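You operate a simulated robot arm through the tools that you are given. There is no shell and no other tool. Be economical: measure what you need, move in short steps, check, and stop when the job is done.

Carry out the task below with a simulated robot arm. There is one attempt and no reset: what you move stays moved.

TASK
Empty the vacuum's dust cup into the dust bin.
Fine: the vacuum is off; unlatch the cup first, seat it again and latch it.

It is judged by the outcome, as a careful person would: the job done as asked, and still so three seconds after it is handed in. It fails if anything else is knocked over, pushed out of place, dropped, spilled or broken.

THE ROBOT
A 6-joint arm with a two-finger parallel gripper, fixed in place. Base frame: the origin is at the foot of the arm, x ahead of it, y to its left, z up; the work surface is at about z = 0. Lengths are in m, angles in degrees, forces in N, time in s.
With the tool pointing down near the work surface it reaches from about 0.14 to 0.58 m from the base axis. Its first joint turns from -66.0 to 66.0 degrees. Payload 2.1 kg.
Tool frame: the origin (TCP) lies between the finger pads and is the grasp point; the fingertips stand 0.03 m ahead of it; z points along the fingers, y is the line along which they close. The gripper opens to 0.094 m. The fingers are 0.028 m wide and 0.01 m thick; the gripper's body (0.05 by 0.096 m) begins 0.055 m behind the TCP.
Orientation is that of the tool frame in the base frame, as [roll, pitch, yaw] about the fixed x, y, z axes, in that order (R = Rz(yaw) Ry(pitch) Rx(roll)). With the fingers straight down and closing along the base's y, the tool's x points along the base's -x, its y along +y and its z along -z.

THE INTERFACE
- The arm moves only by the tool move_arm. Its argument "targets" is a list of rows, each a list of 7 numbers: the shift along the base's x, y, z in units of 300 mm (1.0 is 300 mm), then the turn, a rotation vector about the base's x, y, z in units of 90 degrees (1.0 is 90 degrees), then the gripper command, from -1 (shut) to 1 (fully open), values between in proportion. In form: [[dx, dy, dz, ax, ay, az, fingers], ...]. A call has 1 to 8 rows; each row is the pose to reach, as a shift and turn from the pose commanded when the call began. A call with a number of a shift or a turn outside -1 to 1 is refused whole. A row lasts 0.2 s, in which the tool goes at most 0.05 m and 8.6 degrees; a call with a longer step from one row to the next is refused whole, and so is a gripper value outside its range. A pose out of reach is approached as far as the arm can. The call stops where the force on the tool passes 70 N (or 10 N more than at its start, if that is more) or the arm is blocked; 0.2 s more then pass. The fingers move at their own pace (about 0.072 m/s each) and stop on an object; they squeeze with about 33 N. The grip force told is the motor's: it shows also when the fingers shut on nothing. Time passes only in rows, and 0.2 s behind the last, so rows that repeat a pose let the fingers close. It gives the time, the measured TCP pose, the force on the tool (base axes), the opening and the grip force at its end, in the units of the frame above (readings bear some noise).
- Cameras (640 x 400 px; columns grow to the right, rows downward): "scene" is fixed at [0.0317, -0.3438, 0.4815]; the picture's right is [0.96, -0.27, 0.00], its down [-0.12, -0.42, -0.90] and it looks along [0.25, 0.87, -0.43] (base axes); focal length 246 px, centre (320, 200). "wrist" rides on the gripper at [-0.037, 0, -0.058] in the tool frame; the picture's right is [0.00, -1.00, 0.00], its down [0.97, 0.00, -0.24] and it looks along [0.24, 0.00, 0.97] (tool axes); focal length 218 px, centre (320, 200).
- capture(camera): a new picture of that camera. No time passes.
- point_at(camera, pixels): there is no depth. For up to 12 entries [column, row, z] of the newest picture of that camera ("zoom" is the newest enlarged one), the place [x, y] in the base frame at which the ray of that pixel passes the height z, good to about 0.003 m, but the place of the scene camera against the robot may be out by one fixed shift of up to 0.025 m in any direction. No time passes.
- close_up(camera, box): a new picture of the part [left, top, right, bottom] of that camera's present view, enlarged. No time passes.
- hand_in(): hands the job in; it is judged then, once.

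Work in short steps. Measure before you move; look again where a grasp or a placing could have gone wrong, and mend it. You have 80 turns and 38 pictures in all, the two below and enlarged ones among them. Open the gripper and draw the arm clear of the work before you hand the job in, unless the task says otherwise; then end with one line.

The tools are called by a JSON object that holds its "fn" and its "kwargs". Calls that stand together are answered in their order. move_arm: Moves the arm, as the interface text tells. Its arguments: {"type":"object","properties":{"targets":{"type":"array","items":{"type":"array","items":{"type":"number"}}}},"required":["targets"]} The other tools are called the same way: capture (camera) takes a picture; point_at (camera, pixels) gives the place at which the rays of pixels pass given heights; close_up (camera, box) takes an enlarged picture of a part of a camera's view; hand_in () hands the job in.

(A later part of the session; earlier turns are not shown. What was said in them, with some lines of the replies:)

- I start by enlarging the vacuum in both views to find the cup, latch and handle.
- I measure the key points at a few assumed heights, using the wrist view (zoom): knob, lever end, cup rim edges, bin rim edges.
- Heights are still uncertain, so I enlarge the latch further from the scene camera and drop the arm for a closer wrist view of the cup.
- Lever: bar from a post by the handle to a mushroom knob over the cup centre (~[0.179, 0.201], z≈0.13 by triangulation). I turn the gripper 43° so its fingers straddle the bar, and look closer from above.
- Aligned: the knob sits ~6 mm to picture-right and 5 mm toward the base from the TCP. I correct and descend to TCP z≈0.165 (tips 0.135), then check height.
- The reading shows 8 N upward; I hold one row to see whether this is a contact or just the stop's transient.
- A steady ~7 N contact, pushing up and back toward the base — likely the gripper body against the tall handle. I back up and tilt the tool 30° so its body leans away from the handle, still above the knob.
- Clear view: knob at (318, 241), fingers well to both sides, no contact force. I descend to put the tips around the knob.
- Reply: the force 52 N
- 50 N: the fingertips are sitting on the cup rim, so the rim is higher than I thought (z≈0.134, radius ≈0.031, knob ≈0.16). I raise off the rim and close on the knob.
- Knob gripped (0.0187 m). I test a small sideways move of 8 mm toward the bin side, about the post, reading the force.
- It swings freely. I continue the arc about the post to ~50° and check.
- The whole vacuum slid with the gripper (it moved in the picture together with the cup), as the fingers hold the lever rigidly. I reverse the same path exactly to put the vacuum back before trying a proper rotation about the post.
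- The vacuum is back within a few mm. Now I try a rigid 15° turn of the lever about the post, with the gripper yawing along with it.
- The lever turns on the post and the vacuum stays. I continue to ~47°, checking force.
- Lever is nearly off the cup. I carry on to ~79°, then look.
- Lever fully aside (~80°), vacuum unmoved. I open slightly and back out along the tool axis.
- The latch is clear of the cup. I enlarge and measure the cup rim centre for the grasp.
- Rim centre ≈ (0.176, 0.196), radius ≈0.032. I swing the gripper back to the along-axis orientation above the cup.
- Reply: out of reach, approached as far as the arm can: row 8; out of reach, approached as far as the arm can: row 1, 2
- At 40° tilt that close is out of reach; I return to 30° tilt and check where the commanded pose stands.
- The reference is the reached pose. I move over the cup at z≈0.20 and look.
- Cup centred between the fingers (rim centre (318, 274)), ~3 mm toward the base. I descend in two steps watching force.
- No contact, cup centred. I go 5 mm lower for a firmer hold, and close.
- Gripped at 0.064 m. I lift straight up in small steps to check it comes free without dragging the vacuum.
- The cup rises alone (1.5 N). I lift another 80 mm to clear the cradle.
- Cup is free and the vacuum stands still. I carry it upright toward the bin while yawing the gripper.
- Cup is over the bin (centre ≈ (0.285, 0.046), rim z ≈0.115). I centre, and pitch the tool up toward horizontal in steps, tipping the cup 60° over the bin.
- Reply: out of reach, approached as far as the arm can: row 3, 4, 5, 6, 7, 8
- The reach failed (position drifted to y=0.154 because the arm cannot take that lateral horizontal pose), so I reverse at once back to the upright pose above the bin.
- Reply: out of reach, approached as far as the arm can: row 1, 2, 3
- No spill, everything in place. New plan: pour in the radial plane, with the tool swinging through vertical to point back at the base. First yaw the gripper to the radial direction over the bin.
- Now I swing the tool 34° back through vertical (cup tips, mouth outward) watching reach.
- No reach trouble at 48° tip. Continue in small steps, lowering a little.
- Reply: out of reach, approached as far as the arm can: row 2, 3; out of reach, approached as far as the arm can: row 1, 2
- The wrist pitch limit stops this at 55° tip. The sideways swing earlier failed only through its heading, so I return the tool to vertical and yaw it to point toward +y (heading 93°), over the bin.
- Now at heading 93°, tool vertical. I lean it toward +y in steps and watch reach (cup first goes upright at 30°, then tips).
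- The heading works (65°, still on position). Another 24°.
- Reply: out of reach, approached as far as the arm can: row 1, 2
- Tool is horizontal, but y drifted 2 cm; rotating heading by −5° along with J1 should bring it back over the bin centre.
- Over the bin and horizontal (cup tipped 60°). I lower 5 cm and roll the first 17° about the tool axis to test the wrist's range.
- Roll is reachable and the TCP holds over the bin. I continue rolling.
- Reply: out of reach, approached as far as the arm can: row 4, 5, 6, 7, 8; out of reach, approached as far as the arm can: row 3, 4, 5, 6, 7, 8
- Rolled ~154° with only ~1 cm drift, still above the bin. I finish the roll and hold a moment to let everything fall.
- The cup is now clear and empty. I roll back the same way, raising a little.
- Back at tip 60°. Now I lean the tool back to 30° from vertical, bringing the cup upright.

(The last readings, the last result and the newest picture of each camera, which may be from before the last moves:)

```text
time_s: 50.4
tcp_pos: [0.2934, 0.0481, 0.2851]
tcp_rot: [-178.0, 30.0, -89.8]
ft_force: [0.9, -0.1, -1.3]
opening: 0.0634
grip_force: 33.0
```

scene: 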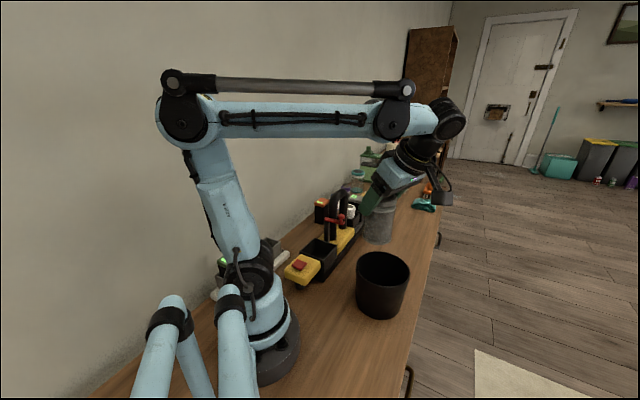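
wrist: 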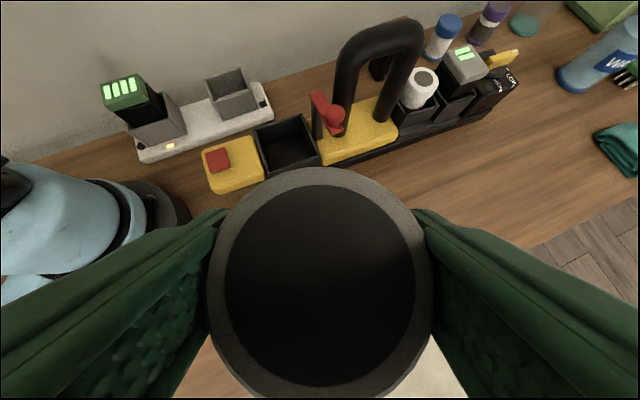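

Cup upright. I carry it back above the cradle with the original grasp heading.

{"fn": "move_arm", "kwargs": {"targets": [[-0.065, 0.08, 0, 0, 0, -0.0863, -1], [-0.13, 0.16, 0, 0, 0, -0.1727, -1], [-0.195, 0.245, 0, 0, 0, -0.259, -1], [-0.26, 0.33, 0, 0, 0, -0.345, -1], [-0.33, 0.415, -0.03, 0, 0, -0.432, -1], [-0.395, 0.493, -0.1, 0, 0, -0.518, -1], [-0.395, 0.493, -0.117, 0, 0, -0.518, -1]]}}

{"fn": "capture", "kwargs": {"camera": "wrist"}}

```text
time_s: 52.0
tcp_pos: [0.176, 0.1969, 0.2498]
tcp_rot: [-177.9, 30.3, -136.6]
ft_force: [-0.5, -0.4, -1.0]
opening: 0.0631
grip_force: 33.5
```

```text
2 pictures are left
```

wrist: 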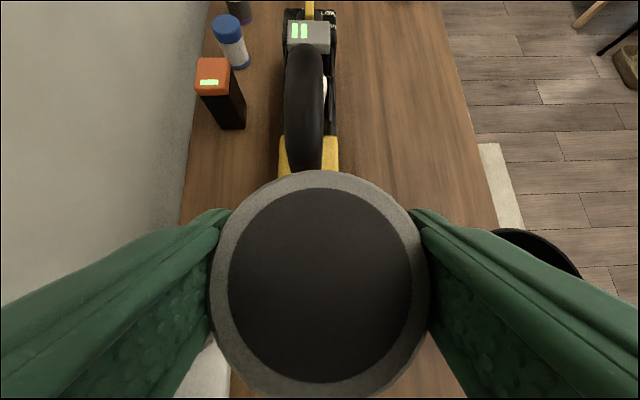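

The cup is above its bay at the same pose as on lifting. I descend to just over the cradle and then in, watching force.

{"fn": "move_arm", "kwargs": {"targets": [[-0.003, -0.002, -0.1, 0.0077, 0.0073, 0.0061, -1], [-0.003, -0.002, -0.2, 0.0077, 0.0073, 0.0061, -1], [-0.003, -0.002, -0.25, 0.0077, 0.0073, 0.0061, -1]]}}

{"fn": "move_arm", "kwargs": {"targets": [[0, 0, -0.04, 0, 0, 0, -1], [0, 0, -0.08, 0, 0, 0, -1]]}}

```text
time_s: 52.8
tcp_pos: [0.1747, 0.1974, 0.1779]
tcp_rot: [-179.2, 30.2, -136.5]
ft_force: [0.0, 0.2, 0.2]
opening: 0.0635
grip_force: 32.9
```

```text
time_s: 53.4
tcp_pos: [0.1762, 0.1975, 0.1533]
tcp_rot: [-179.2, 30.4, -136.5]
ft_force: [-1.5, 9.7, 35.4]
opening: 0.0669
grip_force: 32.8
```

Contact of 35 N at z=0.153, so the cup is on an edge. I back up 20 mm and look.

{"fn": "move_arm", "kwargs": {"targets": [[0, 0, 0.04, 0, 0, 0, -1], [0, 0, 0.085, 0, 0, 0, -1]]}}

{"fn": "close_up", "kwargs": {"camera": "scene", "box": [280, 190, 360, 265]}}

```text
time_s: 54.0
tcp_pos: [0.1738, 0.1967, 0.1766]
tcp_rot: [-179.1, 30.0, -136.5]
ft_force: [-0.6, -0.2, -0.3]
opening: 0.0665
grip_force: 33.1
```

```text
5.33 times, centred on (320, 228) of scene
```

zoom: 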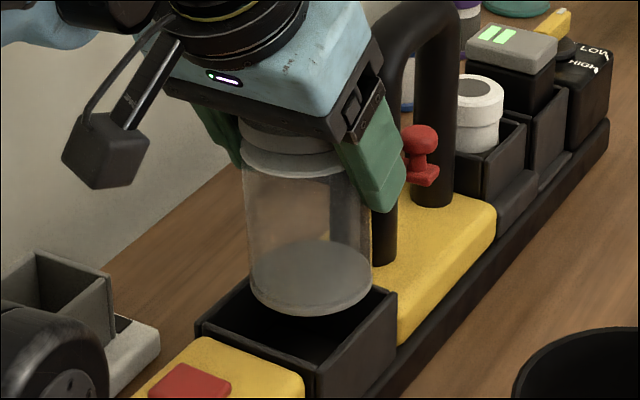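

The cup is now empty and clear, but the vacuum has shifted ~8 mm toward the wall side since the lift (bay corners at columns 297/334 vs 300/337), and the cup got cocked ~4° on the bay's right wall. I shift 8 mm that way, right the cup by 4°, and try lowering gently.

{"fn": "move_arm", "kwargs": {"targets": [[-0.0183, 0.0195, 0, 0.032, 0.03, 0, -1], [-0.0183, 0.0195, -0.025, 0.032, 0.03, 0, -1], [-0.0183, 0.0195, -0.05, 0.032, 0.03, 0, -1]]}}

```text
time_s: 54.8
tcp_pos: [0.1678, 0.2012, 0.1628]
tcp_rot: [176.3, 30.0, -138.7]
ft_force: [0.2, 0.1, -0.2]
opening: 0.0667
grip_force: 33.2
```

No contact at 0.163. Lowering further in 7 mm steps.

{"fn": "move_arm", "kwargs": {"targets": [[0, 0, -0.025, 0, 0, 0, -1]]}}

{"fn": "move_arm", "kwargs": {"targets": [[0, 0, -0.025, 0, 0, 0, -1]]}}

```text
time_s: 55.2
tcp_pos: [0.1683, 0.2003, 0.1566]
tcp_rot: [176.4, 30.0, -138.9]
ft_force: [-1.9, -3.5, 11.6]
opening: 0.0667
grip_force: 33.4
```

```text
time_s: 55.6
tcp_pos: [0.1696, 0.2015, 0.1461]
tcp_rot: [176.2, 30.0, -138.8]
ft_force: [-0.6, -0.5, -0.4]
opening: 0.0666
grip_force: 33.4
```

It slid past the edge and is now free at 0.146. Continue down.

{"fn": "move_arm", "kwargs": {"targets": [[0, 0, -0.03, 0, 0, 0, -1]]}}

{"fn": "move_arm", "kwargs": {"targets": [[0, 0, -0.02, 0, 0, 0, -1]]}}

```text
time_s: 56.0
tcp_pos: [0.17, 0.2006, 0.1385]
tcp_rot: [176.3, 30.2, -138.8]
ft_force: [2.0, 1.7, 0.4]
opening: 0.0664
grip_force: 33.5
```

```text
time_s: 56.4
tcp_pos: [0.1702, 0.2027, 0.1316]
tcp_rot: [176.3, 30.1, -138.7]
ft_force: [2.7, 2.4, 1.0]
opening: 0.0665
grip_force: 33.3
```

A light 3.6 N side force pushes away from the base, so I ease 2 mm that way and lower on to the seat.

{"fn": "move_arm", "kwargs": {"targets": [[0.005, 0.005, -0.012, 0, 0, 0, -1]]}}

{"fn": "move_arm", "kwargs": {"targets": [[0.002, 0.002, -0.012, 0, 0, 0, -1]]}}

```text
time_s: 56.8
tcp_pos: [0.1705, 0.2031, 0.1282]
tcp_rot: [176.2, 30.0, -138.8]
ft_force: [-0.5, -0.4, -1.0]
opening: 0.0663
grip_force: 32.4
```

```text
time_s: 57.2
tcp_pos: [0.1713, 0.203, 0.1248]
tcp_rot: [176.3, 30.0, -138.8]
ft_force: [0.2, -0.2, -0.8]
opening: 0.0665
grip_force: 32.9
```

No floor contact yet (the cup slid up a bit in the grip). Another few mm.

{"fn": "move_arm", "kwargs": {"targets": [[0, 0, -0.012, 0, 0, 0, -1]]}}

{"fn": "move_arm", "kwargs": {"targets": [[0, 0, -0.01, 0, 0, 0, -1]]}}

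```text
time_s: 57.6
tcp_pos: [0.1714, 0.2035, 0.1216]
tcp_rot: [176.3, 29.9, -138.8]
ft_force: [0.0, -0.3, -0.5]
opening: 0.0663
grip_force: 33.5
```

```text
time_s: 58.0
tcp_pos: [0.1715, 0.205, 0.1186]
tcp_rot: [176.3, 30.0, -138.8]
ft_force: [0.2, 0.6, -1.2]
opening: 0.0663
grip_force: 32.5
```

{"fn": "move_arm", "kwargs": {"targets": [[0, 0, -0.01, 0, 0, 0, -1]]}}

```text
time_s: 58.4
tcp_pos: [0.1712, 0.2039, 0.1163]
tcp_rot: [176.4, 30.1, -138.8]
ft_force: [-1.1, -0.2, -0.3]
opening: 0.066
grip_force: 33.2
```

{"fn": "move_arm", "kwargs": {"targets": [[0, 0, -0.012, 0, 0, 0, -1]]}}

```text
time_s: 58.8
tcp_pos: [0.1723, 0.2047, 0.113]
tcp_rot: [176.3, 30.0, -138.8]
ft_force: [1.3, 0.3, -1.0]
opening: 0.0663
grip_force: 33.0
```

{"fn": "move_arm", "kwargs": {"targets": [[0, 0, -0.012, 0, 0, 0, -1]]}}

```text
time_s: 59.2
tcp_pos: [0.172, 0.2045, 0.1102]
tcp_rot: [176.3, 30.3, -138.8]
ft_force: [-5.1, 2.0, 34.0]
opening: 0.0666
grip_force: 33.2
```

Firm contact at 0.110 — seat (or fingers on the wall). I raise 2 mm, open, and withdraw straight up, then read.

{"fn": "move_arm", "kwargs": {"targets": [[0, 0, 0.008, 0, 0, 0, -1], [0, 0, 0.008, 0, 0, 0, 0.5], [0, 0, 0.008, 0, 0, 0, 0.6], [0, 0, 0.008, 0, 0, 0, 0.6]]}}

```text
time_s: 60.2
tcp_pos: [0.1705, 0.203, 0.1118]
tcp_rot: [176.3, 30.0, -138.8]
ft_force: [0.0, -0.3, 0.3]
opening: 0.0752
grip_force: 0.0
```

Released. I rise straight up to the earlier viewing height (z≈0.199) so the rim's apparent size can be compared with the seated view.

{"fn": "move_arm", "kwargs": {"targets": [[0, 0, 0.08, 0, 0, 0, 0.7], [0, 0, 0.16, 0, 0, 0, 0.7], [0, 0, 0.25, -0.016, -0.015, 0, 0.7], [0, 0, 0.29, -0.032, -0.03, 0, 0.7], [0, 0, 0.29, -0.032, -0.03, 0, 0.7]]}}

{"fn": "capture", "kwargs": {"camera": "wrist"}}

```text
time_s: 61.4
tcp_pos: [0.1718, 0.2056, 0.1966]
tcp_rot: [-179.0, 30.0, -136.6]
ft_force: [-0.9, -0.5, 0.4]
opening: 0.0799
grip_force: 0.1
```

```text
0 pictures are left
```

wrist: 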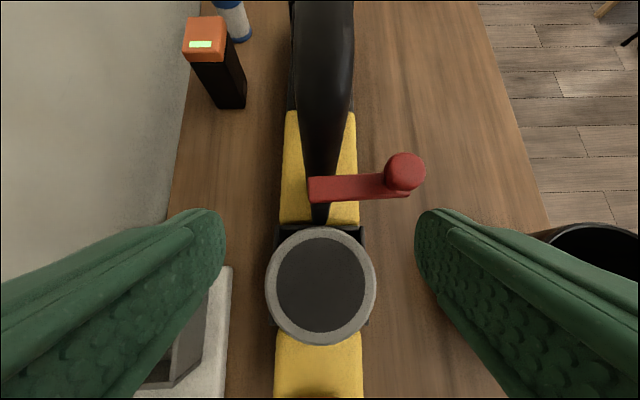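

The cup sits in its bay; rim appears perhaps 3 mm high. As the fingertips once rested on the seated rim at TCP z≈0.1675, I use that as a seat test: press down on the rim with the fingers at 0.05 opening.

{"fn": "move_arm", "kwargs": {"targets": [[-0.019, -0.018, 0, 0, 0, 0, 0.06], [-0.019, -0.018, -0.04, 0, 0, 0, 0.06], [-0.019, -0.018, -0.073, 0, 0, 0, 0.06]]}}

{"fn": "move_arm", "kwargs": {"targets": [[0, 0, -0.012, 0, 0, 0, 0.06]]}}

{"fn": "move_arm", "kwargs": {"targets": [[0, 0, -0.012, 0, 0, 0, 0.06]]}}

```text
time_s: 62.2
tcp_pos: [0.1665, 0.1981, 0.1761]
tcp_rot: [-179.1, 30.2, -136.4]
ft_force: [0.0, 0.2, 1.0]
opening: 0.0499
grip_force: 0.2
```

```text
time_s: 62.6
tcp_pos: [0.1663, 0.1979, 0.1715]
tcp_rot: [-179.0, 30.1, -136.5]
ft_force: [1.5, 0.5, 0.2]
opening: 0.0499
grip_force: 0.0
```

```text
time_s: 63.0
tcp_pos: [0.1672, 0.1964, 0.169]
tcp_rot: [-179.1, 30.0, -136.5]
ft_force: [0.2, -0.5, -0.3]
opening: 0.0496
grip_force: 0.1
```

{"fn": "move_arm", "kwargs": {"targets": [[0, 0, -0.01, 0, 0, 0, 0.06]]}}

{"fn": "move_arm", "kwargs": {"targets": [[0, 0, -0.008, 0, 0, 0, 0.06]]}}

```text
time_s: 63.4
tcp_pos: [0.1662, 0.1982, 0.1659]
tcp_rot: [-179.1, 30.3, -136.5]
ft_force: [-3.7, -5.2, 36.6]
opening: 0.05
grip_force: 0.1
```

```text
time_s: 63.8
tcp_pos: [0.1681, 0.1985, 0.1683]
tcp_rot: [-179.3, 30.5, -136.5]
ft_force: [-3.3, -3.5, 17.3]
opening: 0.0499
grip_force: 0.0
stopped in row 1: the force on the tool passed its limit (the readings are from after the stop); the commanded pose is now the measured one
```

Contact at 0.167 matches the seated rim height: the cup is seated. Now I rise and swing round to the lever's open side, using the earlier grip pose shifted by the vacuum's ~8 mm displacement.

{"fn": "move_arm", "kwargs": {"targets": [[0, 0, 0.13, 0, 0, 0, 0.06], [0, 0, 0.25, 0, 0, 0, 0.06], [0, 0, 0.355, 0, 0, 0, 0.06]]}}

{"fn": "move_arm", "kwargs": {"targets": [[0.04, -0.02, 0, 0, 0, 0.0944, 0.06], [0.08, -0.04, 0, 0, 0, 0.189, 0.06], [0.12, -0.06, 0, 0, 0, 0.283, 0.06], [0.16, -0.08, 0, 0, 0, 0.378, 0.06], [0.2, -0.1, 0, 0, 0, 0.472, 0.06], [0.24, -0.12, 0, 0, 0, 0.567, 0.06], [0.28, -0.14, 0, 0, 0, 0.661, 0.06], [0.305, -0.15, -0.03, 0, 0, 0.756, 0.06]]}}

{"fn": "move_arm", "kwargs": {"targets": [[0, 0, -0.015, 0, 0, 0.06, -0.3], [0, 0, -0.03, 0, 0, 0.119, -0.3], [0, 0, -0.03, 0, 0, 0.119, -0.3]]}}

```text
time_s: 64.6
tcp_pos: [0.1659, 0.1983, 0.2735]
tcp_rot: [-179.3, 30.3, -136.5]
ft_force: [0.4, -0.3, -0.6]
opening: 0.05
grip_force: 0.0
```

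```text
time_s: 66.4
tcp_pos: [0.2589, 0.154, 0.2663]
tcp_rot: [-179.2, 30.5, -68.3]
ft_force: [-0.4, -0.1, -0.3]
opening: 0.0496
grip_force: 0.0
```

```text
time_s: 67.2
tcp_pos: [0.2583, 0.1536, 0.2558]
tcp_rot: [-179.2, 30.3, -57.8]
ft_force: [-0.4, -0.2, -0.2]
opening: 0.033
grip_force: 0.1
```

I advance along the tool axis toward the knob, in two stages with force checks.

{"fn": "move_arm", "kwargs": {"targets": [[-0.026, 0.042, -0.086, 0, 0, 0, -0.3], [-0.052, 0.085, -0.172, 0, 0, 0, -0.3]]}}

{"fn": "move_arm", "kwargs": {"targets": [[-0.013, 0.021, -0.043, 0, 0, 0, -0.3], [-0.025, 0.042, -0.086, 0, 0, 0, -0.3]]}}

```text
time_s: 67.8
tcp_pos: [0.2447, 0.1788, 0.2066]
tcp_rot: [-179.1, 30.5, -57.8]
ft_force: [0.8, 0.4, 0.4]
opening: 0.0328
grip_force: 0.0
```

```text
time_s: 68.4
tcp_pos: [0.2374, 0.1936, 0.18]
tcp_rot: [-179.2, 30.5, -57.8]
ft_force: [-0.2, -0.3, 0.3]
opening: 0.0332
grip_force: 0.0
```

No contact; now close on the knob and check the opening.

{"fn": "move_arm", "kwargs": {"targets": [[0, 0, 0, 0, 0, 0, -1], [0, 0, 0, 0, 0, 0, -1], [0, 0, 0, 0, 0, 0, -1]]}}

```text
time_s: 69.2
tcp_pos: [0.2384, 0.1925, 0.1795]
tcp_rot: [-179.2, 30.4, -57.8]
ft_force: [0.0, 1.7, -0.7]
opening: 0.0188
grip_force: 33.4
```

Knob held (0.0188 m). I swing the lever back about the post along the reverse arc.

{"fn": "move_arm", "kwargs": {"targets": [[-0.02, -0.0128, 0, 0, 0, -0.0889, -1], [-0.0416, -0.023, 0, 0, 0, -0.1778, -1], [-0.0644, -0.0298, 0, 0, 0, -0.2667, -1], [-0.0881, -0.0333, 0, 0, 0, -0.3556, -1], [-0.1117, -0.0335, 0, 0, 0, -0.4444, -1], [-0.1355, -0.0306, 0, 0, 0, -0.5333, -1], [-0.1584, -0.0242, 0, 0, 0, -0.6222, -1], [-0.18, -0.0148, 0, 0, 0, -0.711, -1]]}}

{"fn": "move_arm", "kwargs": {"targets": [[-0.0203, 0.0124, 0, 0, 0, -0.0889, -1], [-0.0367, 0.0255, 0, 0, 0, -0.167, -1]]}}

```text
time_s: 71.0
tcp_pos: [0.183, 0.1874, 0.1784]
tcp_rot: [-179.0, 30.5, -121.8]
ft_force: [-1.7, -2.7, 14.5]
opening: 0.0188
grip_force: 32.6
```

```text
time_s: 71.6
tcp_pos: [0.1703, 0.1944, 0.1789]
tcp_rot: [-179.1, 30.3, -136.7]
ft_force: [-6.2, -3.2, 5.3]
opening: 0.0187
grip_force: 32.3
```

Lever is back over the cup (yaw −136.7°). The earlier closed-grip picture showed the lever's end about 5° short of the vacuum's centre line, so I swing 5° further to bring it fully home, watching for a stop.

{"fn": "move_arm", "kwargs": {"targets": [[-0.005, 0.0053, 0, 0, 0, -0.028, -1], [-0.01, 0.0107, 0, 0, 0, -0.0556, -1], [-0.01, 0.0107, 0, 0, 0, -0.0556, -1]]}}

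```text
time_s: 72.4
tcp_pos: [0.1684, 0.197, 0.178]
tcp_rot: [-179.2, 30.4, -141.7]
ft_force: [0.3, -0.1, 0.1]
opening: 0.0187
grip_force: 32.7
```

Forces are nil and by the picture geometry the lever is now in line with the vacuum's axis over the cup. I release and rise straight up, then draw the arm clear.

{"fn": "move_arm", "kwargs": {"targets": [[0, 0, 0, 0, 0, 0, -0.3], [0, 0, 0, 0, 0, 0, -0.1], [0, 0, 0, 0, 0, 0, 0], [0, 0, 0.08, 0, 0, 0, 0], [0, 0, 0.2, 0, 0, 0, 0], [0.03, 0, 0.33, 0, 0, 0, 0.5]]}}

{"fn": "move_arm", "kwargs": {"targets": [[0.05, 0, 0.12, 0, 0, 0, 1], [0.1, 0, 0.25, 0, 0, 0, 1], [0.12, 0, 0.35, 0, 0, 0, 1], [0.12, 0, 0.35, 0, 0, 0, 1]]}}

```text
time_s: 73.8
tcp_pos: [0.1778, 0.197, 0.2784]
tcp_rot: [-179.1, 30.5, -141.8]
ft_force: [-0.4, 0.1, 0.3]
opening: 0.0704
grip_force: 0.0
```

```text
time_s: 74.8
tcp_pos: [0.2154, 0.1994, 0.3831]
tcp_rot: [-179.2, 30.4, -141.8]
ft_force: [0.1, -0.1, -0.3]
opening: 0.094
grip_force: 0.1
```

The arm is clear with the gripper open, so I hand in.

{"fn": "hand_in", "kwargs": {}}

```text
The job is handed in.
```

The dust cup was emptied over the bin and looked clear in the last picture of it tipped; it is back in its bay with the latch swung over it. I had no pictures left to check the latch, so its closed position comes from arm readings alone. The vacuum shifted about 1 cm toward the wall during the job, and I did not move it back.
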